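You operate a simulated robot arm through the tools that you are given. There is no shell and no other tool. Be economical: measure what you need, move in short steps, check, and stop when the job is done.

You run a simulated two-armed robot. Do the job below in one go: nothing can be reset, and whatever is moved stays where it is left.

## Task
Put the cube mould on the steel table away on the left mat. Put the parts bin on the left end of the steel table away on the third shelf from the bottom of the wire rack. Take the oil tray and put it on the top of the side bench scale. Take the white cover from the wall corner of the wide bench and leave it on the top shelf of the mould rack. Put the felt block on the white plate on the wide bench. Put the beam from the wall corner of the wide bench on the top of the compressor. Put the jar labelled "gravel" from the wide bench on top of the taped carton there and the jar labelled "fly ash" on top of the grey plain carton there. Open the debris drawer. Any order will do. Set down upright: cube mould, jar.

The check looks at the end state, three seconds after you hand in, the way a careful person would. Anything else that was tipped, shoved, dropped, spilled or broken makes it a failure. A push-on lid holds only when it is set on centred and level and pressed home; a screw cap is set on level and turned clockwise until tight.

## Robot
Two 7-joint arms with two-finger parallel grippers on one trunk, on a base that drives. Base frame: it is fixed to the floor where the robot stands at the start and does not move with it; the origin is under the middle of the robot, x ahead of it, y to its left, z up; the surface under the hand at the start is at about z = 840. Lengths are in mm, angles in degrees, forces in N, time in s.
The left shoulder is at the start at [50, 177, 1104], the right one opposite. With the tool pointing down near the work surface each hand reaches from about 220 to 700 mm from the robot's upright axis, wherever it stands, measured 20 degrees to its own side. Places, roughly: beam [1750, -6250, 1000]; cover [2000, -5750, 750]; cube mould [500, 0, 750]; debris drawer [2600, -700, 200]; felt block (5x5x4 cm) [1800, -5500, 900]; jar [1000, -5750, 1000]; left mat (34x20 cm) [-1440, -3400, 840]; oil tray [750, 2500, 750]; parts bin (13x27x6 cm) [800, 700, 900]; plain carton (13x12x10 cm) [900, -5600, 900]; taped carton (17x14x12 cm) [1100, -5400, 900]; third shelf of the wire rack [3600, 3300, 1500]; top of the compressor [200, -6100, 600]; top of the side bench scale [500, 2400, 900]; top shelf of the mould rack [-1400, -5500, 1400]; white plate [2000, -5750, 750]. Payload 3.43 kg a hand.
The TCP of each hand is the grasp point between the finger pads, 34 mm short of the fingertips. In the tool frame z runs along the fingers and y along their closing line. The gripper opens to 128 mm. The fingers are 24 mm wide and 12 mm thick; the gripper's body (48 by 130 mm) begins 96 mm behind the TCP.
Orientation is that of the tool frame in the base frame, as a unit quaternion [x, y, z, w]. With the fingers straight down and closing along the base's y, the tool's x points along the base's -x, its y along +y and its z along -z.

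## Interface
- The arms move only by the tool move_arm. It takes "left_commands", "right_commands" or both (then of equal length, played together; a hand with none holds still); each is a list that holds one entry, the list of rows, each a list of 7 numbers: the shift along the tool's x, y, z in units of 400 mm (1.0 is 400 mm), then the turn, a rotation vector about the tool's x, y, z in units of 180 degrees (1.0 is 180 degrees), then the finger opening in mm, from 0 to 128. In form: [[[dx, dy, dz, ax, ay, az, hand], ...]]. A call has 1 to 8 rows; each row is the pose to reach, as a shift and turn from the pose commanded when the call began, along the tool's axes at that moment. A call with a number of a shift or a turn outside -1 to 1 is refused whole. Rows are played at 5 a second. More than 50 mm and 8.6 degrees between two rows, or a gripper value outside its range, and nothing of the call is played. A pose out of reach is approached as far as the arm can. The call stops where the force on the tool passes 40 N (or 10 N more than at its start, if that is more) or the arm is blocked; 0.2 s more then pass. The fingers move at their own pace (about 108 mm/s each) and stop on an object; they squeeze with about 37 N. The grip force told is the motor's: it shows also when the fingers shut on nothing. Time passes only in rows, and 0.2 s behind the last, so rows that repeat a pose let the fingers close. It gives the time, the measured TCP pose, the force on the tool (base axes), the opening and the grip force at its end, in the units of the frame above (readings bear some noise), with the torque about the TCP (base axes, N m) and any sound that the robot's microphone picked up, and new pictures: "pictures" is both (left out), scene, wrist or none (wrist: the cameras of the hands that moved).
- Cameras (640 x 400 px; columns grow to the right, rows downward): "scene" is now at [144.8, 51, 1279.9]; the picture's right is [0.55, -0.83, 0.00], its down [-0.37, -0.25, -0.89] and it looks along [0.74, 0.50, -0.45] (base axes); focal length 214 px, centre (320, 200). "left" rides on the left gripper at [76, 11, -160] in its tool frame; the picture's right is [-0.15, 0.99, 0.00], its down [-0.88, -0.13, -0.46] and it looks along [-0.45, -0.07, 0.89] (tool axes); focal length 234 px, centre (320, 200). "right" rides on the right gripper at [76, -11, -160] in its tool frame; the picture's right is [0.15, 0.99, 0.00], its down [-0.88, 0.13, -0.46] and it looks along [-0.45, 0.07, 0.89] (tool axes); focal length 234 px, centre (320, 200).
- slide_trunk(by): slides the trunk up (or, below 0, down) by that many mm; the arms and the scene camera ride with it, the base frame stays. It gives what a move gives, with no picture.
- roll_base(legs): drives the robot by 1 to 6 legs, each [ahead, turn to the left] in mm and degrees, along the robot's own axes; the way and the turn of a leg run together, so that a leg with both is an arc; at most 1500 mm and 180 degrees a leg. The arms and the cameras ride along, it lands a little off, and it stops where it bumps. It gives what a move gives, and a new picture of the scene camera.
- pan_tilt(pan, tilt): turns the head with the scene camera to pan (to the left, within 80 degrees either way) and tilt (down, from -29 to 69), counted from straight ahead of the robot. It gives what a move gives, and a new picture of the scene camera.
- locate(camera, pixels): there is no depth. For up to 12 entries [column, row, z] of the newest picture of that camera ("zoom" is the newest enlarged one), the place [x, y] in the base frame at which the ray of that pixel passes the height z, good to about 2 mm. The clock stands still meanwhile.
- enlarge(camera, box): a new picture of the part [left, top, right, bottom] of that camera's present view, enlarged. The clock stands still meanwhile.
- sign_off(): hands the job in; it is judged then, once.

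Go step by step. Measure first, check grasps and placings, and put right what went wrong. The budget is 329 turns and 360 pictures, counting those below and the enlarged ones. Unless the task says otherwise, let go and move clear before handing in.

The tools are called after "Request:" by a JSON object that holds its "op" and its "data". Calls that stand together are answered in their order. move_arm: Moves the arms, as the interface text tells. Its arguments: {"type":"object","properties":{"left_commands":{"type":"array","items":{"type":"array","items":{"type":"array","items":{"type":"number"}}}},"right_commands":{"type":"array","items":{"type":"array","items":{"type":"array","items":{"type":"number"}}}},"pictures":{"type":"string","enum":["both","scene","wrist","none"]}},"required":[]} The other tools are called the same way: slide_trunk (by) slides the trunk up or down; roll_base (legs) drives the base; pan_tilt (pan, tilt) turns the head that bears the scene camera; locate (camera, pixels) gives the place at which the rays of pixels pass given heights; enlarge (camera, box) takes an enlarged picture of a part of a camera's view; sign_off () hands the job in.

At the start:

```text
time: 0.0
left_ee_pos: [256.6, 269.8, 1162.0]
left_tcp_rot: [-0.001, 1.0, 0.0, 0.001]
left_ft_force: [0.5, -0.9, 0.4]
left_torque: [0.02, -0.03, 0.01]
left_width: 127.9
left_grasp_force: 0.1
right_ee_pos: [304.1, 11.9, 1123.6]
right_tcp_rot: [0.0, 1.0, -0.001, 0.0]
right_ft_force: [-1.2, 0.8, -0.2]
right_torque: [-0.02, 0.01, 0.02]
right_width: 127.8
right_grasp_force: 0.0
trunk travel left (down, up): [-275.0, 126.0]
robot x, y, heading: [2.7, -2.6, -0.2]
head pan, tilt: [33.6, 26.6]
```

scene: 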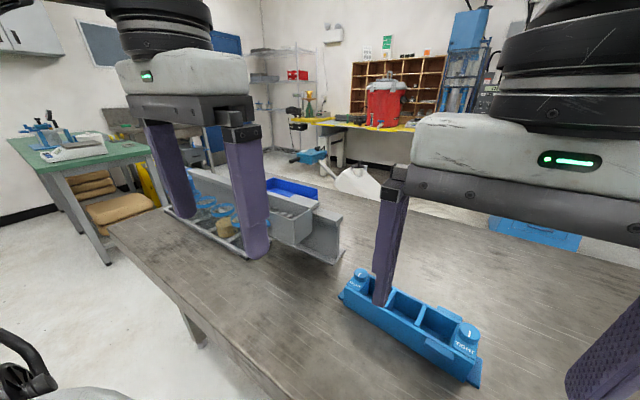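
right: 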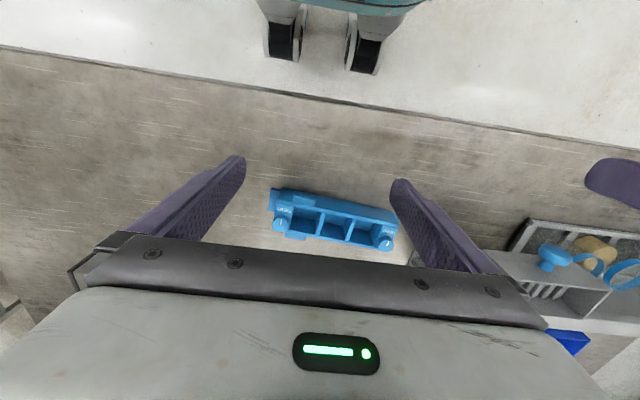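
left: 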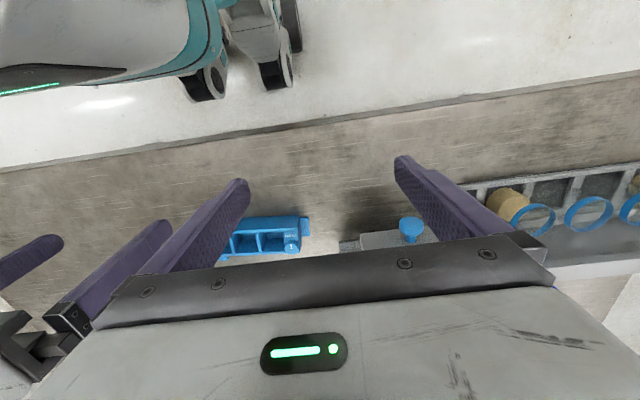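

The blue three-gang mould (right picture, ~335,220) lies below the right hand, and a grey rail with bins stands on the left. I look around first.

Request:
{"op": "pan_tilt", "data": {"pan": 0, "tilt": 45}}

Request:
{"op": "locate", "data": {"camera": "right", "pixels": [[272, 190, 860], [396, 212, 860], [272, 235, 860], [396, 248, 860], [335, 190, 840], [320, 240, 840]]}}

Request:
{"op": "enlarge", "data": {"camera": "right", "box": [230, 160, 430, 285]}}

```text
time: 1.0
left_ee_pos: [255.7, 270.5, 1161.7]
left_tcp_rot: [0.0, 1.0, 0.0, 0.0]
left_ft_force: [0.7, 0.7, 0.3]
left_torque: [-0.01, -0.01, 0.0]
left_width: 128.2
left_grasp_force: 0.0
right_ee_pos: [304.9, 11.6, 1124.0]
right_tcp_rot: [0.0, 1.0, 0.0, 0.0]
right_ft_force: [-0.1, 0.9, 0.5]
right_torque: [0.03, 0.0, 0.03]
right_width: 128.1
right_grasp_force: 0.0
trunk travel left (down, up): [-275.0, 126.0]
robot x, y, heading: [-0.3, 0.5, 0.0]
head pan, tilt: [0.0, 45.0]
```

scene: 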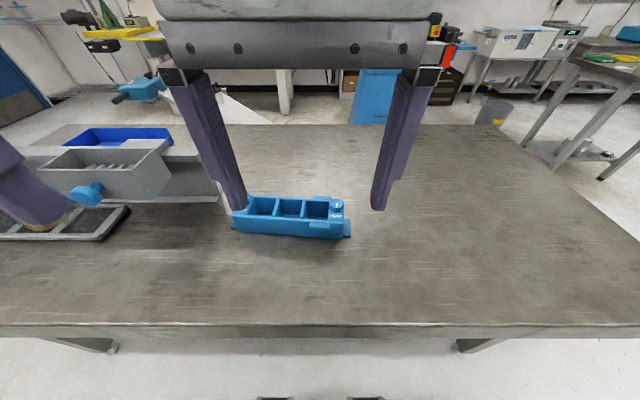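

```text
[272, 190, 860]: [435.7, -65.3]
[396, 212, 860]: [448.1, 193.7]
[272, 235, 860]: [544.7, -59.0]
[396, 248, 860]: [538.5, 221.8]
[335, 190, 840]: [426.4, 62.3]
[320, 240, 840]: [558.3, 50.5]
```

```text
3.20 times, centred on (330, 222) of right
```

zoom: 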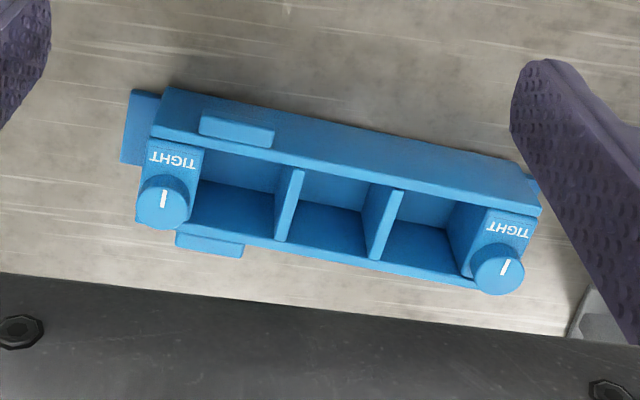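

The mould sits around (500,50); to the left are a tray with loose things and blue/grey bins. I pan to survey.

Request:
{"op": "pan_tilt", "data": {"pan": 50, "tilt": 35}}

Request:
{"op": "pan_tilt", "data": {"pan": -60, "tilt": 15}}

```text
time: 2.2
left_ee_pos: [256.4, 270.4, 1161.8]
left_tcp_rot: [0.0, 1.0, 0.0, 0.0]
left_ft_force: [-0.3, 0.0, 0.2]
left_torque: [0.0, -0.03, -0.03]
left_width: 127.9
left_grasp_force: 0.1
right_ee_pos: [303.7, 11.4, 1123.5]
right_tcp_rot: [0.001, 1.0, 0.001, 0.0]
right_ft_force: [0.2, 0.4, 0.4]
right_torque: [0.01, -0.01, 0.03]
right_width: 128.3
right_grasp_force: 0.0
trunk travel left (down, up): [-275.0, 126.0]
robot x, y, heading: [-1.4, -2.6, -0.1]
head pan, tilt: [50.0, 35.0]
```

scene: 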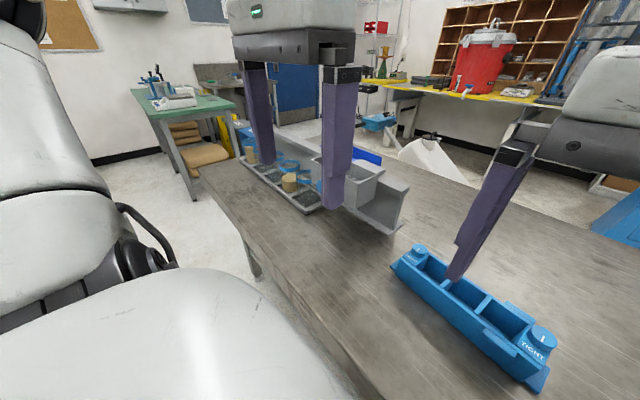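

```text
time: 4.0
left_ee_pos: [255.8, 269.0, 1161.2]
left_tcp_rot: [0.0, 1.0, 0.0, -0.001]
left_ft_force: [-0.1, 0.4, 0.2]
left_torque: [0.04, -0.01, 0.0]
left_width: 127.8
left_grasp_force: 0.0
right_ee_pos: [303.7, 11.9, 1122.9]
right_tcp_rot: [0.0, 1.0, 0.0, 0.0]
right_ft_force: [-0.1, -0.3, -0.6]
right_torque: [0.0, 0.0, 0.01]
right_width: 127.8
right_grasp_force: 0.0
trunk travel left (down, up): [-275.0, 126.0]
robot x, y, heading: [-3.6, -1.5, 0.2]
head pan, tilt: [-60.0, 15.0]
```

scene: 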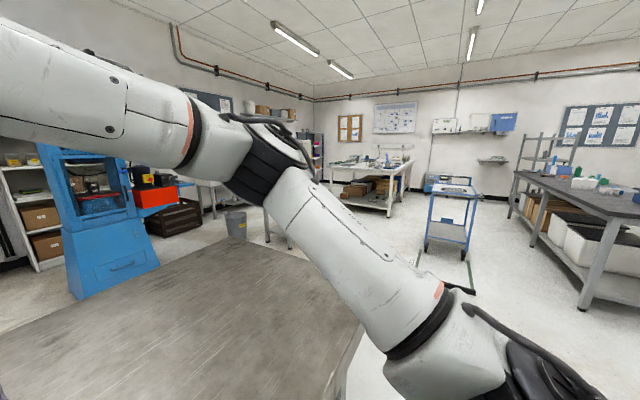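

The blue tester (110,220), wide bench in back (360,180) and black bench (590,190) are placed. I look back at the mould in detail, from the scene camera.

Request:
{"op": "pan_tilt", "data": {"pan": 5, "tilt": 55}}

Request:
{"op": "enlarge", "data": {"camera": "scene", "box": [240, 120, 400, 220]}}

Request:
{"op": "enlarge", "data": {"camera": "right", "box": [250, 170, 410, 270]}}

```text
time: 5.4
left_ee_pos: [256.5, 270.7, 1162.2]
left_tcp_rot: [0.0, 1.0, 0.0, 0.0]
left_ft_force: [-0.6, 0.7, -0.6]
left_torque: [0.0, 0.01, 0.01]
left_width: 127.9
left_grasp_force: 0.1
right_ee_pos: [306.4, 12.2, 1121.6]
right_tcp_rot: [0.005, 1.0, -0.002, -0.001]
right_ft_force: [9.0, 7.6, -8.7]
right_torque: [-1.29, 0.65, -0.69]
right_width: 127.8
right_grasp_force: 0.0
trunk travel left (down, up): [-275.0, 126.0]
robot x, y, heading: [2.8, -0.9, -0.1]
head pan, tilt: [5.0, 55.0]
```

scene: 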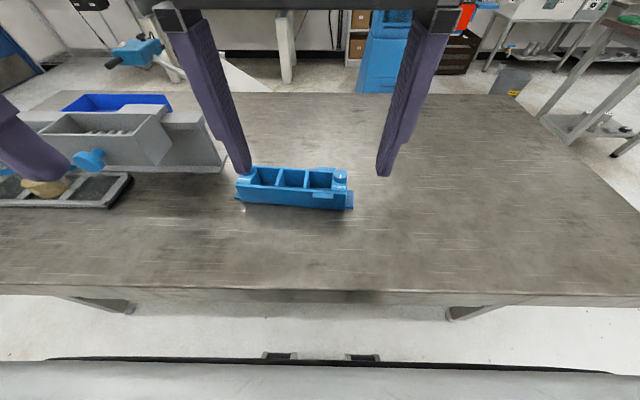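

```text
4.00 times, centred on (320, 170) of scene
```

zoom: 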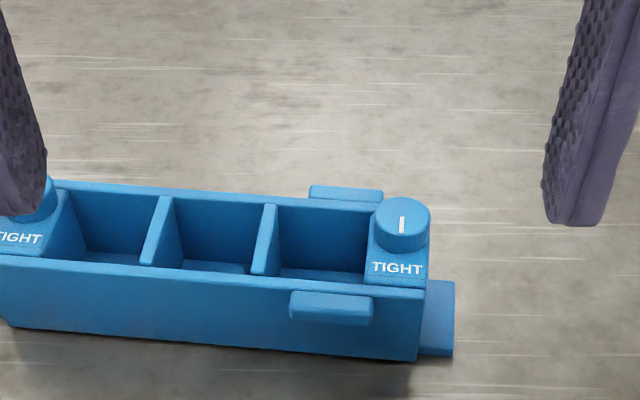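

```text
4.00 times, centred on (330, 220) of right
```

zoom: 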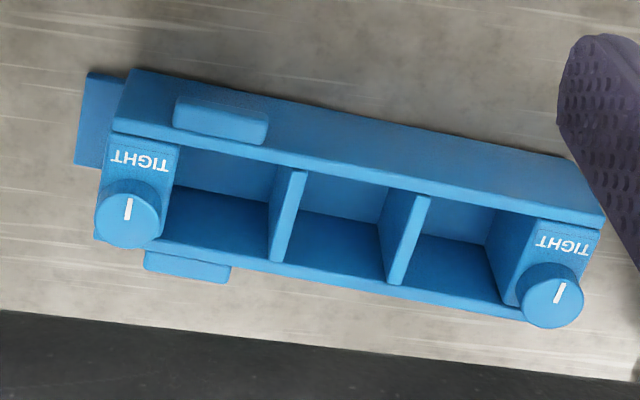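

Request:
{"op": "locate", "data": {"camera": "zoom", "pixels": [[135, 70, 840], [575, 160, 840], [115, 125, 900], [603, 222, 900], [115, 125, 920], [603, 222, 920], [95, 237, 920], [540, 320, 920], [175, 110, 890], [267, 135, 890], [145, 260, 890], [230, 280, 890]]}}

Request:
{"op": "locate", "data": {"camera": "scene", "pixels": [[344, 210, 840], [346, 192, 900], [346, 192, 920], [333, 170, 900], [333, 201, 890], [312, 193, 890], [336, 167, 890]]}}

```text
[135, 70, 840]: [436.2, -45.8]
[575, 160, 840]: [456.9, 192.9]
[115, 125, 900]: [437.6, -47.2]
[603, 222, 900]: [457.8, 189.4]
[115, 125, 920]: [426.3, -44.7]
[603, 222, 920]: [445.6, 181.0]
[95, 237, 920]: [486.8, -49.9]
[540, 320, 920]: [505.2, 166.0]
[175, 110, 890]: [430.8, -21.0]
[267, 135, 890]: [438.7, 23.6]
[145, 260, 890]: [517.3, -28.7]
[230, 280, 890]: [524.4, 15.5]
```

```text
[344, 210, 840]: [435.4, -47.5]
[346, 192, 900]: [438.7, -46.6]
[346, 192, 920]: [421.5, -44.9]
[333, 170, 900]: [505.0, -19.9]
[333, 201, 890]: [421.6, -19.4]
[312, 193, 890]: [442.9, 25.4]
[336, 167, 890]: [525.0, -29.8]
```

The mould's rim is at z≈900, 64 mm wide, centre ≈(479,71), axis tilted ~5° from y. I'll take it with the left hand across its width, first shifting the right hand aside.

Request:
{"op": "move_arm", "data": {"left_commands": [[[-0.0697, -0.0622, 0, 0, 0, -0.02955, 128], [-0.1394, -0.1244, 0, 0, 0, -0.0591, 128], [-0.2091, -0.1866, 0, 0, 0, -0.08865, 128], [-0.2788, -0.2488, 0, 0, 0, -0.1182, 128], [-0.3485, -0.311, 0, 0, 0, -0.14775, 128], [-0.4182, -0.3732, 0, 0, 0, -0.1773, 128], [-0.4879, -0.4354, 0, 0, 0, -0.20685, 128], [-0.5575, -0.4975, 0, 0, 0, -0.2364, 128]]], "right_commands": [[[0, -0.06, 0, 0, 0, 0, 128], [0, -0.12, 0, 0, 0, 0, 128], [0, -0.18, 0, 0, 0, 0, 128], [0, -0.24, 0, 0, 0, 0, 128], [0, -0.3, 0, 0, 0, 0, 128], [0, -0.36, 0, 0, 0, 0, 128], [0, -0.42, 0, 0, 0, 0, 128], [0, -0.42, 0, 0, 0, 0, 128]]], "pictures": "none"}}

Request:
{"op": "move_arm", "data": {"left_commands": [[[0, 0, 0.05, 0, 0, -0.02955, 128], [0, 0, 0.1, 0, 0, -0.0591, 128], [0, 0, 0.15, 0, 0, -0.08865, 128], [0, 0, 0.2, 0, 0, -0.1182, 128], [0, 0, 0.25, 0, 0, -0.14775, 128], [0, 0, 0.3, 0, 0, -0.1773, 128], [0, 0, 0.35, 0, 0, -0.20685, 128], [0, 0, 0.4, 0, 0, -0.2364, 128]]]}}

```text
time: 7.2
left_ee_pos: [423.2, 168.5, 1149.5]
left_tcp_rot: [-0.364, 0.931, 0.0, -0.001]
left_ft_force: [-1.1, 0.3, 0.6]
left_torque: [-0.06, -0.01, 0.0]
left_width: 128.2
left_grasp_force: 0.0
left hand out of reach, approached as far as the arm can: row 5, 6, 7, 8
right_ee_pos: [302.7, -158.5, 1123.7]
right_tcp_rot: [-0.001, 1.0, 0.0, 0.001]
right_ft_force: [-1.7, 0.8, 0.1]
right_torque: [-0.01, -0.03, 0.01]
right_width: 127.9
right_grasp_force: 0.0
trunk travel left (down, up): [-275.0, 126.0]
robot x, y, heading: [-0.4, 0.2, -0.2]
head pan, tilt: [5.0, 55.0]
```

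```text
time: 9.0
left_ee_pos: [424.4, 170.7, 995.5]
left_tcp_rot: [-0.677, 0.736, 0.0, 0.001]
left_ft_force: [-0.4, 0.3, 0.1]
left_torque: [-0.02, 0.02, 0.03]
left_width: 127.9
left_grasp_force: 0.0
right_ee_pos: [305.9, -157.3, 1123.6]
right_tcp_rot: [-0.001, 1.0, -0.001, 0.0]
right_ft_force: [0.3, 0.1, -0.1]
right_torque: [0.0, 0.0, 0.0]
right_width: 127.9
right_grasp_force: 0.0
trunk travel left (down, up): [-275.0, 126.0]
robot x, y, heading: [1.4, -2.6, 0.1]
head pan, tilt: [5.0, 55.0]
```

scene: 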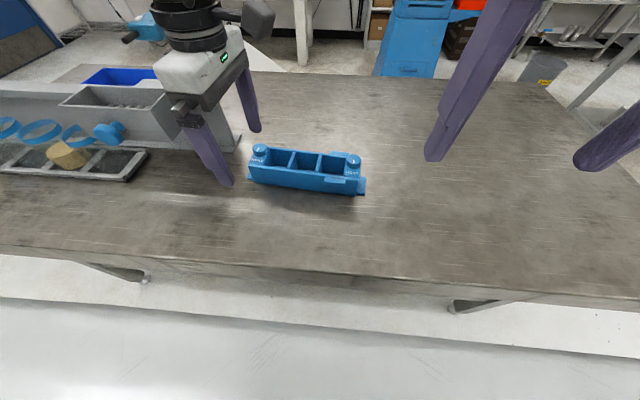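
left: 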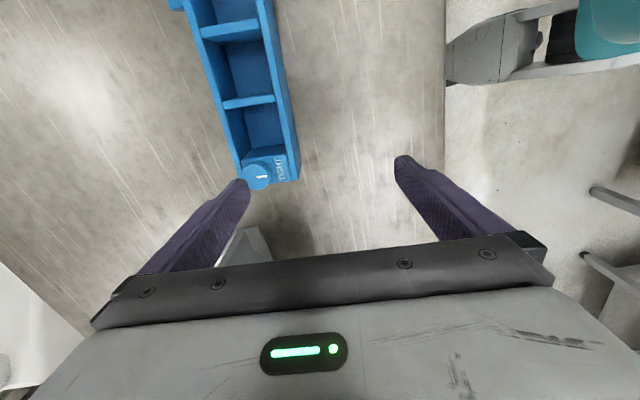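

The mould is undisturbed; hand is at (424,171,995), orientation right. Shift over the mould's centre.

Request:
{"op": "move_arm", "data": {"left_commands": [[[0.06, -0.04, 0.02, 0, 0, 0, 128], [0.12, -0.08, 0.04, 0, 0, 0, 128], [0.18, -0.12, 0.05, 0, 0, 0, 128], [0.237, -0.1568, 0.06, 0, 0, 0, 128], [0.237, -0.1568, 0.06, 0, 0, 0, 128]]]}}

```text
time: 10.2
left_ee_pos: [444.3, 131.7, 979.2]
left_tcp_rot: [-0.676, 0.737, -0.002, -0.001]
left_ft_force: [-0.2, 0.0, 0.7]
left_torque: [-0.02, 0.01, -0.01]
left_width: 128.0
left_grasp_force: 0.2
left hand out of reach, approached as far as the arm can: row 2, 3, 4, 5
right_ee_pos: [304.7, -157.5, 1124.6]
right_tcp_rot: [0.0, 1.0, 0.001, 0.0]
right_ft_force: [-0.2, 0.3, 0.5]
right_torque: [0.0, -0.01, -0.01]
right_width: 128.1
right_grasp_force: 0.1
trunk travel left (down, up): [-275.0, 126.0]
robot x, y, heading: [0.3, 0.2, 0.1]
head pan, tilt: [5.0, 55.0]
```

scene: 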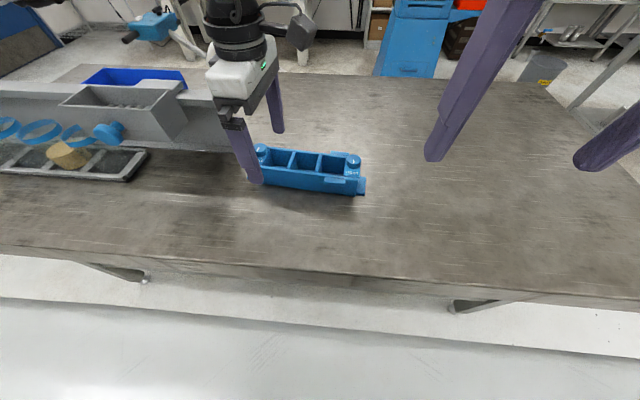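
left: 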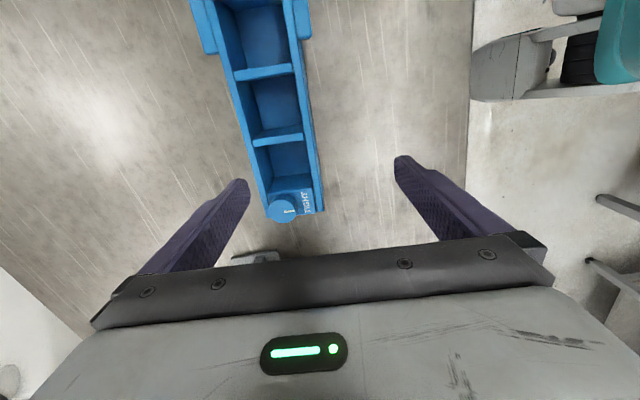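

The left hand runs into its limit near (444,132). I turn the base right 12° so the mould lies to the left hand's own side.

Request:
{"op": "roll_base", "data": {"legs": [[0, -14]]}}

Request:
{"op": "move_arm", "data": {"left_commands": [[[0, 0, 0, 0, 0, 0, 128]]], "pictures": "none"}}

```text
time: 11.5
left_ee_pos: [462.9, 19.1, 979.2]
left_tcp_rot: [-0.581, 0.814, -0.001, 0.0]
left_ft_force: [0.4, -0.2, -0.4]
left_torque: [0.0, -0.04, 0.0]
left_width: 128.0
left_grasp_force: 0.0
right_ee_pos: [256.6, -226.2, 1123.8]
right_tcp_rot: [0.123, 0.992, 0.0, 0.0]
right_ft_force: [-0.1, -0.1, 0.4]
right_torque: [0.02, -0.03, 0.01]
right_width: 128.2
right_grasp_force: 0.1
trunk travel left (down, up): [-275.0, 126.0]
robot x, y, heading: [2.0, -1.4, -14.1]
head pan, tilt: [5.0, 55.0]
```

scene: 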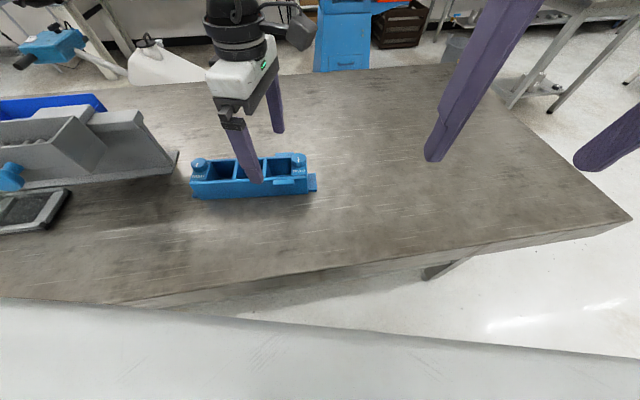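

```text
time: 11.9
left_ee_pos: [463.4, 19.3, 978.4]
left_tcp_rot: [-0.582, 0.813, -0.002, 0.0]
left_ft_force: [0.5, 0.0, -0.4]
left_torque: [0.01, -0.02, 0.03]
left_width: 128.0
left_grasp_force: 0.1
right_ee_pos: [257.4, -226.1, 1123.7]
right_tcp_rot: [0.123, 0.992, 0.0, 0.0]
right_ft_force: [0.1, 0.9, -0.3]
right_torque: [0.0, -0.01, 0.01]
right_width: 128.1
right_grasp_force: 0.0
trunk travel left (down, up): [-275.0, 126.0]
robot x, y, heading: [1.5, 1.3, -13.9]
head pan, tilt: [5.0, 55.0]
```

Request:
{"op": "move_arm", "data": {"left_commands": [[[-0.0675, 0.0025, 0, 0, 0, -0.0386, 128], [-0.135, 0.005, 0, 0, 0, -0.0772, 128], [-0.135, 0.005, 0, 0, 0, -0.0772, 128]]], "pictures": "both"}}

```text
time: 12.7
left_ee_pos: [481.8, 69.7, 979.2]
left_tcp_rot: [-0.676, 0.737, -0.001, 0.0]
left_ft_force: [0.2, 0.2, 0.1]
left_torque: [0.01, 0.01, -0.01]
left_width: 127.8
left_grasp_force: 0.1
right_ee_pos: [258.4, -227.1, 1123.9]
right_tcp_rot: [0.123, 0.992, 0.0, 0.0]
right_ft_force: [-0.2, -0.1, -0.8]
right_torque: [0.02, 0.0, 0.01]
right_width: 127.9
right_grasp_force: 0.1
trunk travel left (down, up): [-275.0, 126.0]
robot x, y, heading: [-0.5, -1.4, -14.1]
head pan, tilt: [5.0, 55.0]
```

scene: 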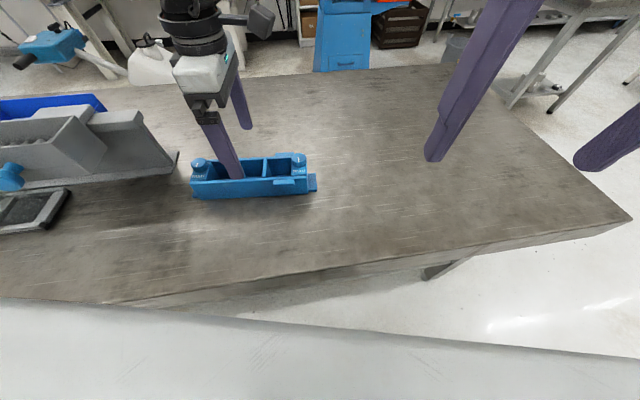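
left: 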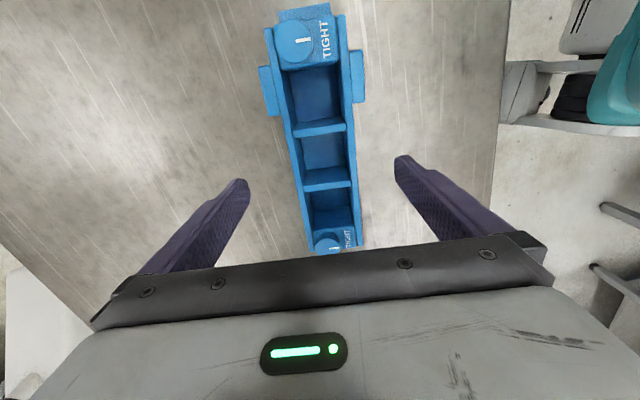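

The mould is centred between the fingers (columns 245..400, mould 300-355). Descend to z≈882 and close.

Request:
{"op": "move_arm", "data": {"left_commands": [[[0, 0, 0.1, 0, 0, 0, 128], [0, 0, 0.2, 0, 0, 0, 128], [0, 0, 0.24, 0, 0, 0, 128], [0, 0, 0.24, 0, 0, 0, 60], [0, 0, 0.24, 0, 0, 0, 40], [0, 0, 0.24, 0, 0, 0, 40], [0, 0, 0.24, 0, 0, 0, 40]]], "pictures": "wrist"}}

```text
time: 14.3
left_ee_pos: [479.9, 71.2, 884.2]
left_tcp_rot: [-0.674, 0.738, -0.001, -0.001]
left_ft_force: [-2.4, -2.6, 0.1]
left_torque: [0.58, 0.12, 0.22]
left_width: 69.2
left_grasp_force: 36.4
right_ee_pos: [258.0, -225.7, 1123.0]
right_tcp_rot: [0.124, 0.992, 0.0, 0.0]
right_ft_force: [0.0, 0.0, -0.2]
right_torque: [-0.03, 0.02, -0.02]
right_width: 128.0
right_grasp_force: 0.1
trunk travel left (down, up): [-275.0, 126.0]
robot x, y, heading: [-2.8, -0.4, -14.3]
head pan, tilt: [5.0, 55.0]
```

left: 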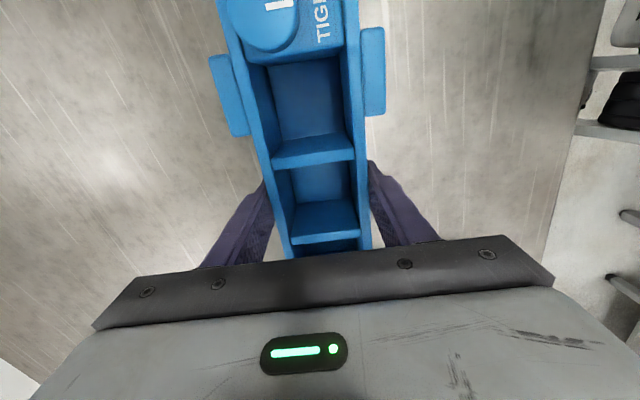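

Gripped at 69 mm wide. Lift a little and read the weight and torque.

Request:
{"op": "move_arm", "data": {"left_commands": [[[0, 0, -0.025, 0, 0, 0, 40], [0, 0, -0.05, 0, 0, 0, 40], [0, 0, -0.05, 0, 0, 0, 40], [0, 0, -0.05, 0, 0, 0, 40]]], "pictures": "both"}}

```text
time: 15.3
left_ee_pos: [479.5, 69.5, 903.4]
left_tcp_rot: [-0.674, 0.738, -0.001, 0.0]
left_ft_force: [-0.4, -0.2, -8.0]
left_torque: [0.04, 0.0, -0.02]
left_width: 69.1
left_grasp_force: 36.9
right_ee_pos: [258.2, -226.6, 1122.8]
right_tcp_rot: [0.123, 0.992, 0.0, -0.001]
right_ft_force: [0.2, 0.2, -0.5]
right_torque: [0.02, -0.03, 0.0]
right_width: 128.2
right_grasp_force: 0.1
trunk travel left (down, up): [-275.0, 126.0]
robot x, y, heading: [-0.3, -0.8, -13.9]
head pan, tilt: [5.0, 55.0]
```

scene: 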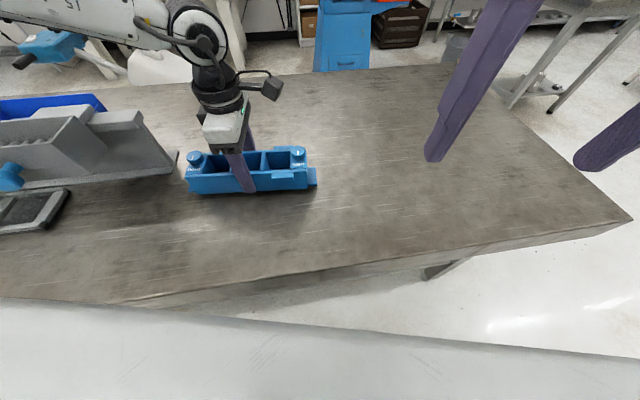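
left: 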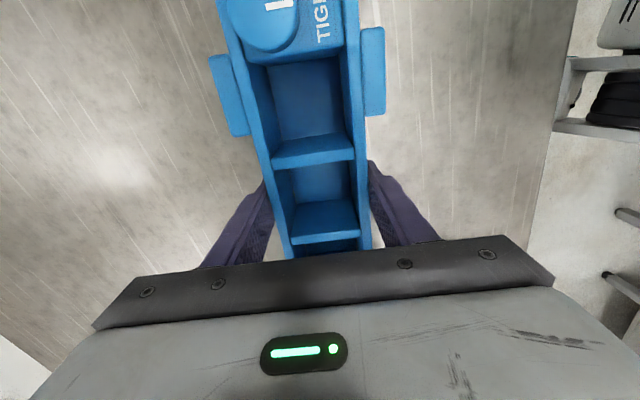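

Balanced, about 0.8 kg. Raise it and draw it in, then back off from the table.

Request:
{"op": "move_arm", "data": {"left_commands": [[[0, 0, -0.1, 0, 0, 0, 40], [0, 0, -0.2, 0, 0, 0, 40], [0, 0.1, -0.25, 0, 0, 0, 40], [0, 0.2, -0.3, 0, 0, 0, 40], [0, 0.28, -0.35, 0, 0, 0, 40], [0, 0.28, -0.35, 0, 0, 0, 40]]], "pictures": "none"}}

Request:
{"op": "roll_base", "data": {"legs": [[-500, 0], [0, -70]]}}

Request:
{"op": "pan_tilt", "data": {"pan": -10, "tilt": 25}}

```text
time: 16.7
left_ee_pos: [367.4, 78.9, 1044.7]
left_tcp_rot: [-0.675, 0.738, -0.001, 0.0]
left_ft_force: [0.7, 0.0, -7.8]
left_torque: [0.01, 0.01, -0.03]
left_width: 69.7
left_grasp_force: 36.9
right_ee_pos: [258.5, -226.9, 1122.8]
right_tcp_rot: [0.123, 0.992, 0.0, -0.001]
right_ft_force: [0.1, 0.2, 0.7]
right_torque: [0.01, 0.0, 0.03]
right_width: 128.1
right_grasp_force: 0.1
trunk travel left (down, up): [-275.0, 126.0]
robot x, y, heading: [-3.0, -4.2, -13.9]
head pan, tilt: [5.0, 55.0]
```

```text
time: 22.7
left_ee_pos: [-298.9, -207.0, 1044.6]
left_tcp_rot: [-0.104, 0.995, 0.0, -0.001]
left_ft_force: [-0.6, 0.1, -6.6]
left_torque: [0.01, -0.06, -0.02]
left_width: 69.3
left_grasp_force: 36.9
right_ee_pos: [-622.9, -192.0, 1123.3]
right_tcp_rot: [0.688, 0.726, 0.001, -0.001]
right_ft_force: [0.7, 0.2, -0.5]
right_torque: [-0.02, -0.02, 0.0]
right_width: 128.0
right_grasp_force: 0.1
trunk travel left (down, up): [-275.0, 126.0]
robot x, y, heading: [-478.5, 122.5, -87.1]
head pan, tilt: [5.0, 55.0]
```

scene: 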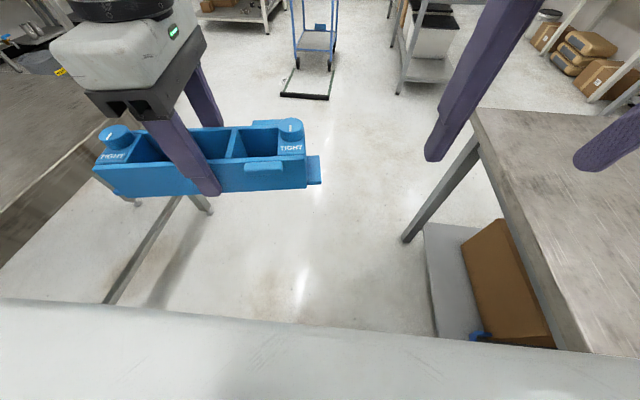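

```text
time: 23.7
left_ee_pos: [-298.9, -207.9, 1044.1]
left_tcp_rot: [-0.104, 0.995, 0.0, -0.001]
left_ft_force: [0.0, -1.0, -6.9]
left_torque: [0.02, 0.0, -0.03]
left_width: 69.2
left_grasp_force: 37.3
right_ee_pos: [-622.5, -192.8, 1123.0]
right_tcp_rot: [0.688, 0.726, 0.001, -0.001]
right_ft_force: [0.0, 0.0, 0.2]
right_torque: [0.03, 0.0, -0.01]
right_width: 127.9
right_grasp_force: 0.1
trunk travel left (down, up): [-275.0, 126.0]
robot x, y, heading: [-482.7, 122.2, -86.8]
head pan, tilt: [-10.0, 25.0]
```

scene: 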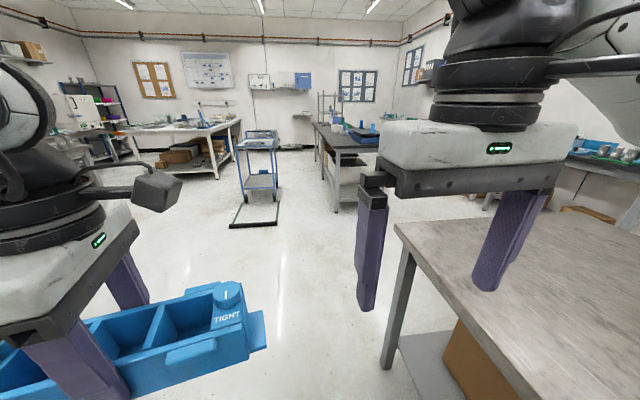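

I measure the corridor: right table corner (395,225), dark bench corner, trolley feet.

Request:
{"op": "locate", "data": {"camera": "scene", "pixels": [[395, 225, 840], [388, 368, 0], [334, 150, 840], [314, 124, 840], [230, 226, 0], [277, 227, 0], [338, 212, 0], [240, 119, 840], [217, 178, 0], [575, 210, 840]]}}

Request:
{"op": "enlarge", "data": {"camera": "scene", "box": [200, 80, 440, 230]}}

```text
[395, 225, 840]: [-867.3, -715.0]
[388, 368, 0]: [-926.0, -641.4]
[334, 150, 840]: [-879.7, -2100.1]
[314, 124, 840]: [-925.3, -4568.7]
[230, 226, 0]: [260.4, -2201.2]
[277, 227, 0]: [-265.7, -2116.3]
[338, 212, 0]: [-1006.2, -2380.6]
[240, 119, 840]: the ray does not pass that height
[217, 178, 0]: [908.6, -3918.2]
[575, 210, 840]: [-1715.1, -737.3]
```

```text
2.67 times, centred on (320, 155) of scene
```

zoom: 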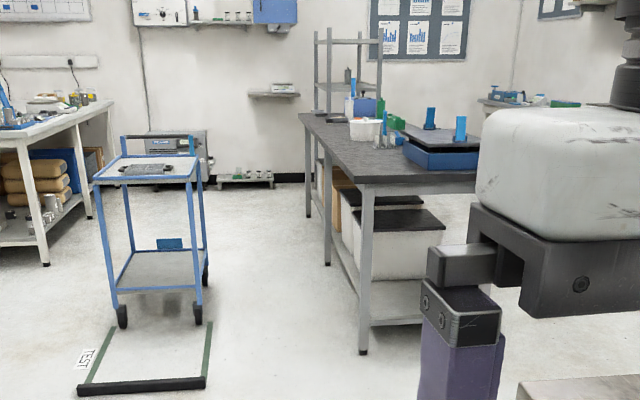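

The dark bench runs along x≈-900 from y -2100 to -4570. I drive on and look from closer.

Request:
{"op": "roll_base", "data": {"legs": [[1150, -3]]}}

Request:
{"op": "pan_tilt", "data": {"pan": -35, "tilt": 25}}

```text
time: 29.6
left_ee_pos: [-248.4, -1368.9, 1044.2]
left_tcp_rot: [-0.1, 0.995, 0.0, -0.001]
left_ft_force: [0.7, -0.5, -7.1]
left_torque: [0.04, -0.03, -0.03]
left_width: 69.7
left_grasp_force: 37.1
right_ee_pos: [-571.9, -1350.6, 1123.6]
right_tcp_rot: [0.692, 0.722, 0.001, 0.0]
right_ft_force: [-0.3, -1.7, -0.1]
right_torque: [0.05, 0.0, 0.03]
right_width: 127.9
right_grasp_force: 0.1
trunk travel left (down, up): [-275.0, 126.0]
robot x, y, heading: [-426.9, -1034.4, -87.7]
head pan, tilt: [-10.0, 25.0]
```

scene: 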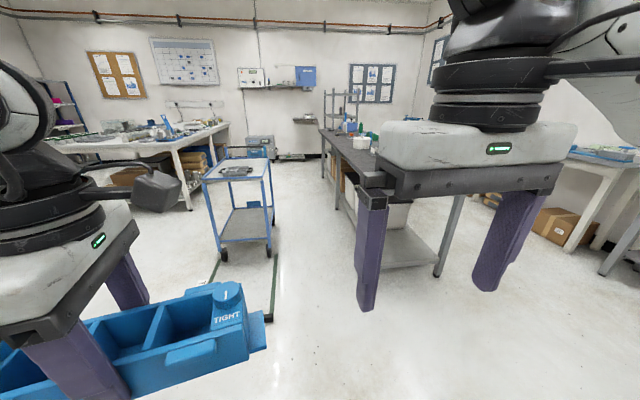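

```text
time: 30.5
left_ee_pos: [-248.7, -1369.9, 1045.0]
left_tcp_rot: [-0.099, 0.995, 0.0, -0.001]
left_ft_force: [-0.1, 0.5, -8.0]
left_torque: [0.03, -0.01, 0.01]
left_width: 69.0
left_grasp_force: 37.0
right_ee_pos: [-572.0, -1349.4, 1123.7]
right_tcp_rot: [0.692, 0.722, 0.0, 0.0]
right_ft_force: [0.3, -0.6, 0.2]
right_torque: [0.02, -0.05, 0.03]
right_width: 128.0
right_grasp_force: 0.0
trunk travel left (down, up): [-275.0, 126.0]
robot x, y, heading: [-426.2, -1038.8, -87.7]
head pan, tilt: [-35.0, 25.0]
```

scene: 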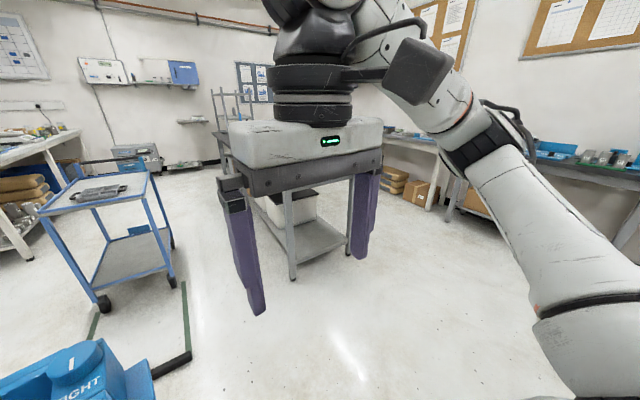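

The right gripper hides the bench. I lower the right hand out of view.

Request:
{"op": "move_arm", "data": {"right_commands": [[[0, -0.05, 0.1, 0, 0, 0, 128], [0, -0.1, 0.2, 0, 0, 0, 128], [0, -0.15, 0.3, 0, 0, 0, 128], [0, -0.2, 0.4, 0, 0, 0, 128], [0, -0.25, 0.5, 0, 0, 0, 128], [0, -0.25, 0.55, 0, 0, 0, 128]]], "pictures": "scene"}}

```text
time: 31.9
left_ee_pos: [-248.2, -1369.2, 1044.3]
left_tcp_rot: [-0.1, 0.995, 0.0, -0.002]
left_ft_force: [0.6, -0.1, -7.5]
left_torque: [0.07, -0.04, -0.01]
left_width: 69.4
left_grasp_force: 37.4
right_ee_pos: [-671.7, -1352.4, 903.2]
right_tcp_rot: [0.692, 0.722, -0.001, 0.0]
right_ft_force: [0.4, -0.4, 0.0]
right_torque: [0.04, -0.03, -0.02]
right_width: 127.6
right_grasp_force: 0.0
trunk travel left (down, up): [-275.0, 126.0]
robot x, y, heading: [-421.7, -1039.4, -87.9]
head pan, tilt: [-35.0, 25.0]
```

scene: 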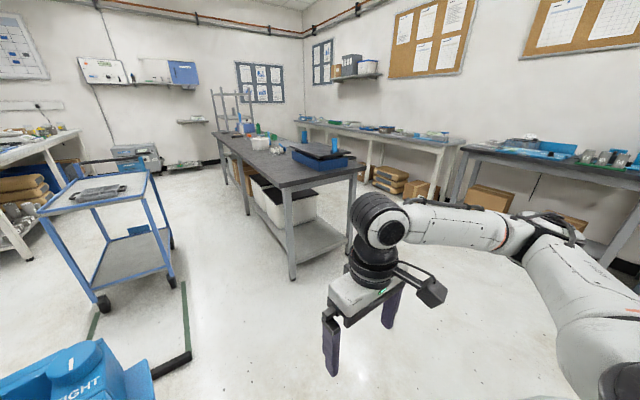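

Request:
{"op": "locate", "data": {"camera": "scene", "pixels": [[284, 190, 840], [367, 165, 840], [219, 136, 840], [310, 134, 840], [292, 279, 0], [350, 250, 0], [190, 352, 0], [174, 288, 0], [427, 207, 0], [96, 312, 0], [456, 152, 900]]}}

Request:
{"op": "enlarge", "data": {"camera": "scene", "box": [200, 80, 440, 230]}}

```text
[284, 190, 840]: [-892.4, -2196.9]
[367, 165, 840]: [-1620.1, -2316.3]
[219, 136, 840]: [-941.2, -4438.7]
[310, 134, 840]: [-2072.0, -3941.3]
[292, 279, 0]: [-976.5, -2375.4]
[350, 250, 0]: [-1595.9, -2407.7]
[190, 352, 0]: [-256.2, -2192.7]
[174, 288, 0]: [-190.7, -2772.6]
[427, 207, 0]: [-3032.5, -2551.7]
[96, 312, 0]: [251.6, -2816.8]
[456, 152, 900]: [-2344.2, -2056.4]
```

```text
2.67 times, centred on (320, 155) of scene
```

zoom: 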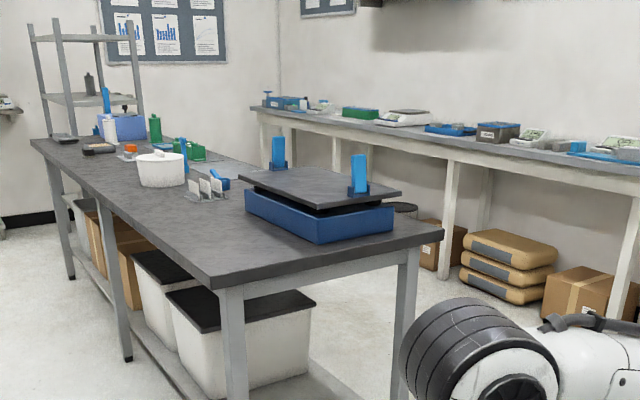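

The bench spans x -890…-1620; the mat (-1440,-3400) is near the west edge, so I go round to the west aisle.

Request:
{"op": "roll_base", "data": {"legs": [[330, 0], [0, -88], [1500, 0], [0, 80]]}}

Request:
{"op": "pan_tilt", "data": {"pan": 0, "tilt": 25}}

```text
time: 48.2
left_ee_pos: [-1820.9, -1790.7, 1043.2]
left_tcp_rot: [0.017, 1.0, 0.0, -0.001]
left_ft_force: [-0.2, 0.4, -7.8]
left_torque: [0.0, 0.01, 0.01]
left_width: 69.3
left_grasp_force: 37.2
right_ee_pos: [-2229.1, -1676.2, 902.7]
right_tcp_rot: [0.771, 0.637, 0.001, -0.001]
right_ft_force: [-0.2, 0.0, -0.9]
right_torque: [0.0, -0.02, 0.01]
right_width: 127.7
right_grasp_force: 0.1
trunk travel left (down, up): [-275.0, 126.0]
robot x, y, heading: [-1917.9, -1428.3, -100.8]
head pan, tilt: [-35.0, 25.0]
```

scene: 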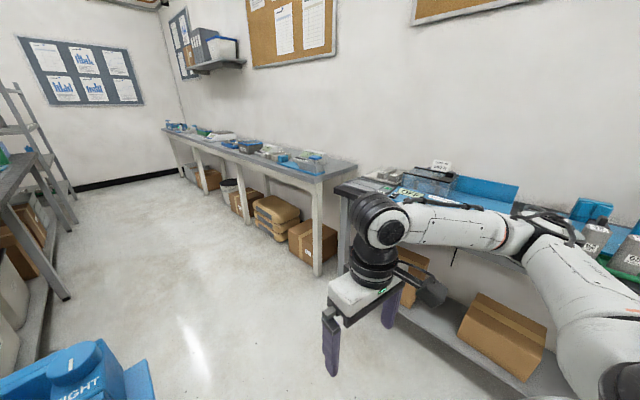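

```text
time: 49.2
left_ee_pos: [-1820.1, -1790.2, 1044.3]
left_tcp_rot: [0.018, 1.0, 0.0, -0.001]
left_ft_force: [-0.2, -0.7, -7.5]
left_torque: [0.02, -0.02, 0.01]
left_width: 69.6
left_grasp_force: 37.4
right_ee_pos: [-2228.3, -1675.7, 903.5]
right_tcp_rot: [0.772, 0.636, 0.002, -0.001]
right_ft_force: [0.3, -0.7, 0.7]
right_torque: [-0.03, -0.02, -0.01]
right_width: 127.9
right_grasp_force: 0.1
trunk travel left (down, up): [-275.0, 126.0]
robot x, y, heading: [-1919.1, -1425.9, -100.7]
head pan, tilt: [0.0, 25.0]
```

scene: 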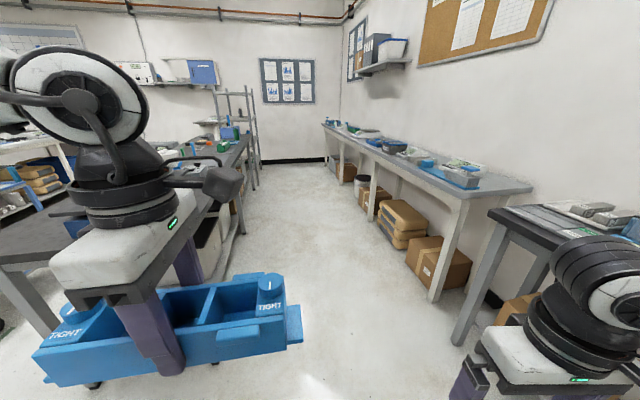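

I measure the aisle edges.

Request:
{"op": "locate", "data": {"camera": "scene", "pixels": [[490, 208, 840], [463, 345, 0], [434, 300, 0], [322, 125, 840], [222, 278, 0], [240, 235, 0], [252, 187, 0], [246, 140, 840], [262, 165, 0]]}}

```text
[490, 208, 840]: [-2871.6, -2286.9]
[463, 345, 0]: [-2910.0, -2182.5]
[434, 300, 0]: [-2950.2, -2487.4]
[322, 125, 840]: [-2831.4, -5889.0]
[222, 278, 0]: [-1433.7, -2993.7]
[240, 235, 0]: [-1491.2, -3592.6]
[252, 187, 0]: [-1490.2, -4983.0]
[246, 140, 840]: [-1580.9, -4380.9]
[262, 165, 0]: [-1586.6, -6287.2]
```

The aisle is ~1200 mm wide. Drive to about (-2150,-3550) and face east.

Request:
{"op": "roll_base", "data": {"legs": [[0, 4.5], [1500, 0], [640, 0], [0, 96]]}}

```text
time: 64.3
left_ee_pos: [-1794.5, -3384.2, 1043.5]
left_tcp_rot: [0.756, -0.655, 0.001, 0.0]
left_ft_force: [0.5, -0.9, -7.3]
left_torque: [0.0, 0.02, -0.02]
left_width: 69.3
left_grasp_force: 37.1
right_ee_pos: [-1835.1, -3805.4, 903.3]
right_tcp_rot: [0.006, 1.0, 0.0, 0.0]
right_ft_force: [-0.2, 0.2, 0.0]
right_torque: [0.0, -0.04, 0.01]
right_width: 127.9
right_grasp_force: 0.0
trunk travel left (down, up): [-275.0, 126.0]
robot x, y, heading: [-2131.7, -3542.5, -1.0]
head pan, tilt: [0.0, 25.0]
```

scene: 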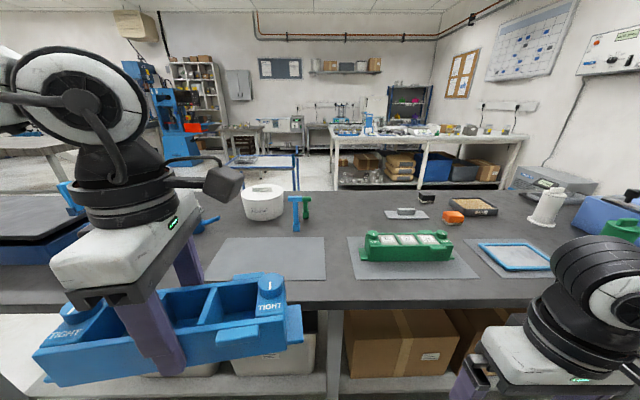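

Request:
{"op": "locate", "data": {"camera": "scene", "pixels": [[223, 238, 842], [324, 238, 842], [326, 280, 842], [202, 280, 842], [348, 237, 842], [479, 278, 842], [540, 258, 842], [300, 305, 840]]}}

Request:
{"op": "enlarge", "data": {"camera": "scene", "box": [190, 170, 430, 320]}}

```text
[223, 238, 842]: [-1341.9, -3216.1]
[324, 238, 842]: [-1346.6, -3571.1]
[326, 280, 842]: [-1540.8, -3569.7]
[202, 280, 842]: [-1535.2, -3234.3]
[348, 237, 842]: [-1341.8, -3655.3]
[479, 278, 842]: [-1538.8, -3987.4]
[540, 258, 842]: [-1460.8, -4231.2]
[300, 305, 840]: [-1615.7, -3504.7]
```

```text
2.67 times, centred on (310, 245) of scene
```

zoom: 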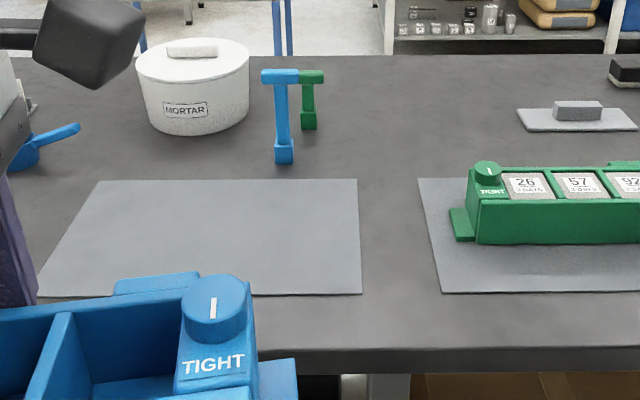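

The left mat is x -1540…-1342, y -3571…-3225 and empty. Drive forward 190 mm.

Request:
{"op": "roll_base", "data": {"legs": [[190, 0]]}}

```text
time: 65.8
left_ee_pos: [-1610.2, -3384.9, 1045.0]
left_tcp_rot: [0.757, -0.654, 0.0, 0.001]
left_ft_force: [0.1, -0.4, -7.8]
left_torque: [-0.01, 0.03, 0.0]
left_width: 69.4
left_grasp_force: 36.6
right_ee_pos: [-1650.1, -3807.5, 903.5]
right_tcp_rot: [0.006, 1.0, 0.0, -0.001]
right_ft_force: [0.6, 0.3, -0.4]
right_torque: [-0.01, -0.03, -0.03]
right_width: 127.9
right_grasp_force: 0.0
trunk travel left (down, up): [-275.0, 126.0]
robot x, y, heading: [-1951.4, -3546.1, -0.6]
head pan, tilt: [0.0, 25.0]
```

scene: 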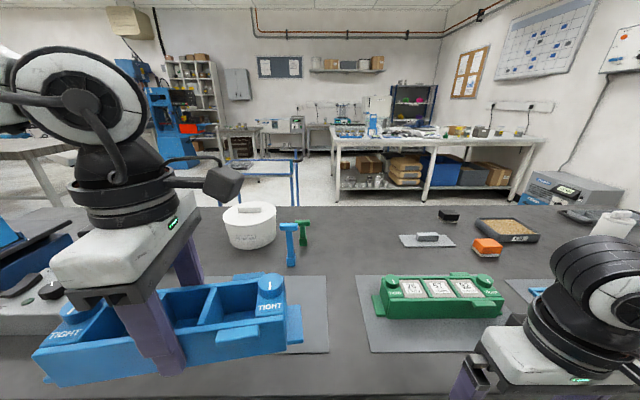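

Request:
{"op": "move_arm", "data": {"left_commands": [[[0.025, -0.104, 0.02, 0, 0, 0.0114, 40], [0.05, -0.208, 0.04, 0, 0, 0.0228, 40], [0.075, -0.311, 0.06, 0, 0, 0.0341, 40], [0.099, -0.415, 0.1, 0, 0, 0.0455, 40], [0.099, -0.415, 0.2, 0, 0, 0.0455, 40], [0.099, -0.415, 0.3, 0, 0, 0.0455, 40], [0.099, -0.415, 0.3, 0, 0, 0.0455, 40]]], "pictures": "both"}}

```text
time: 67.4
left_ee_pos: [-1455.5, -3383.6, 924.5]
left_tcp_rot: [0.708, -0.706, 0.001, 0.0]
left_ft_force: [-0.5, -0.3, -8.4]
left_torque: [0.03, 0.03, -0.03]
left_width: 69.3
left_grasp_force: 37.8
left hand out of reach, approached as far as the arm can: row 4, 5, 6, 7
right_ee_pos: [-1650.5, -3806.2, 903.1]
right_tcp_rot: [0.005, 1.0, 0.0, -0.002]
right_ft_force: [0.1, -0.1, 0.3]
right_torque: [-0.01, -0.02, 0.0]
right_width: 128.0
right_grasp_force: 0.1
trunk travel left (down, up): [-275.0, 126.0]
robot x, y, heading: [-1948.5, -3548.1, -0.9]
head pan, tilt: [0.0, 25.0]
```

scene: 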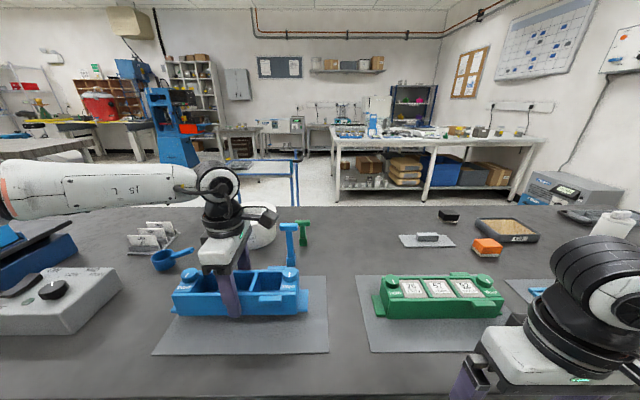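
left: 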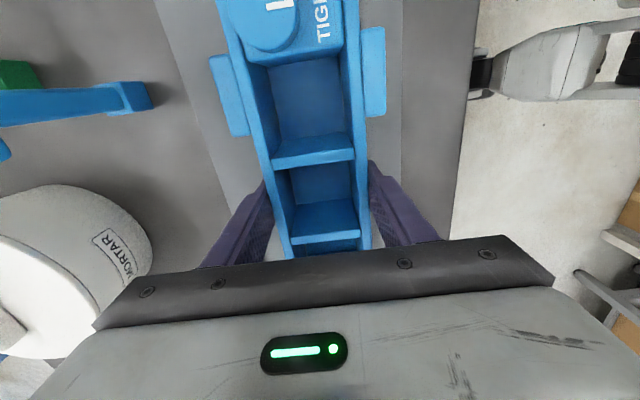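

The mould hangs over the mat with all of it inside the mat. Lower it to contact.

Request:
{"op": "move_arm", "data": {"left_commands": [[[0, 0, 0.05, 0, 0, 0, 40], [0, 0, 0.08, 0, 0, 0, 40], [0, 0, 0.09, 0, 0, 0, 40], [0, 0, 0.095, 0, 0, 0, 40], [0, 0, 0.1, 0, 0, 0, 40], [0, 0, 0.105, 0, 0, 0, 40]]], "pictures": "none"}}

```text
time: 68.8
left_ee_pos: [-1459.4, -3377.9, 886.9]
left_tcp_rot: [0.709, -0.705, 0.002, 0.001]
left_ft_force: [-0.4, -0.5, -5.5]
left_torque: [-0.25, 0.05, -0.01]
left_width: 69.1
left_grasp_force: 37.1
left hand out of reach, approached as far as the arm can: row 2, 3, 4, 5, 6
right_ee_pos: [-1650.8, -3807.2, 902.3]
right_tcp_rot: [0.005, 1.0, 0.001, 0.0]
right_ft_force: [-0.3, 0.1, 0.2]
right_torque: [-0.02, 0.02, -0.03]
right_width: 127.9
right_grasp_force: 0.0
trunk travel left (down, up): [-275.0, 126.0]
robot x, y, heading: [-1952.9, -3548.2, -0.6]
head pan, tilt: [0.0, 25.0]
```

Nearly touching, but the arm is at its limit. Ease 15 mm towards the robot and set down.

Request:
{"op": "move_arm", "data": {"left_commands": [[[0, 0.03, -0.02, 0, 0, 0, 40], [0, 0.05, -0.01, 0, 0, 0, 40], [0, 0.05, 0, 0, 0, 0, 40], [0, 0.05, 0.005, 0, 0, 0, 40], [0, 0.05, 0.01, 0, 0, 0, 40]]], "pictures": "none"}}

```text
time: 70.0
left_ee_pos: [-1479.2, -3377.9, 887.6]
left_tcp_rot: [0.707, -0.707, 0.002, 0.001]
left_ft_force: [-4.0, 4.4, 1.9]
left_torque: [-1.02, 0.42, -0.53]
left_width: 69.1
left_grasp_force: 37.4
right_ee_pos: [-1652.1, -3806.8, 904.1]
right_tcp_rot: [0.006, 1.0, 0.0, 0.0]
right_ft_force: [-1.1, -0.7, 0.9]
right_torque: [0.01, 0.01, 0.0]
right_width: 127.8
right_grasp_force: 0.1
trunk travel left (down, up): [-275.0, 126.0]
robot x, y, heading: [-1948.5, -3547.2, -0.7]
head pan, tilt: [0.0, 25.0]
```

In contact with the mat. Open and rise.

Request:
{"op": "move_arm", "data": {"left_commands": [[[0, 0, 0, 0, 0, 0, 80], [0, 0, 0, 0, 0, 0, 110], [0, 0, -0.05, 0, 0, 0, 120], [0, 0, -0.15, 0, 0, 0, 120], [0, 0, -0.25, 0, 0, 0, 120], [0, 0.1, -0.35, 0, 0, 0, 120], [0, 0.2, -0.4, 0, 0, 0, 120]]], "pictures": "both"}}

```text
refused: row 6 steps farther than a row can; nothing moved
```

Request:
{"op": "move_arm", "data": {"left_commands": [[[0, 0, 0, 0, 0, 0, 80], [0, 0, 0, 0, 0, 0, 110], [0, 0, -0.05, 0, 0, 0, 110], [0, 0, -0.15, 0, 0, 0, 120], [0, 0, -0.25, 0, 0, 0, 120], [0, 0.05, -0.35, 0, 0, 0, 120], [0, 0.1, -0.45, 0, 0, 0, 120], [0, 0.2, -0.45, 0, 0, 0, 120]]], "pictures": "scene"}}

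```text
time: 71.8
left_ee_pos: [-1558.9, -3377.1, 1066.9]
left_tcp_rot: [0.709, -0.706, 0.001, 0.0]
left_ft_force: [-0.8, -0.3, 0.6]
left_torque: [-0.01, -0.02, 0.01]
left_width: 120.2
left_grasp_force: 0.0
right_ee_pos: [-1652.2, -3806.1, 902.9]
right_tcp_rot: [0.004, 1.0, 0.0, 0.0]
right_ft_force: [-0.5, 0.3, 0.0]
right_torque: [0.01, -0.01, -0.01]
right_width: 128.0
right_grasp_force: 0.0
trunk travel left (down, up): [-275.0, 126.0]
robot x, y, heading: [-1951.0, -3543.8, -0.6]
head pan, tilt: [0.0, 25.0]
```

scene: 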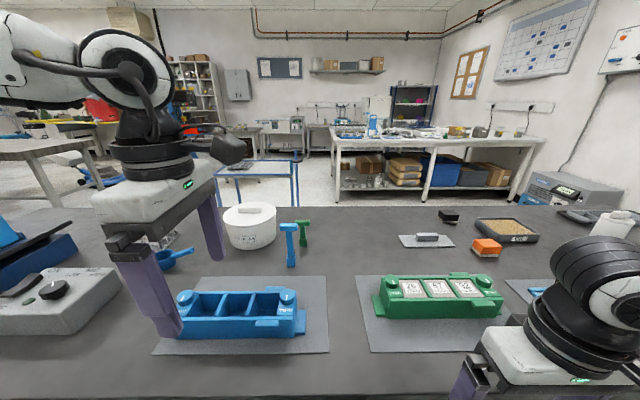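

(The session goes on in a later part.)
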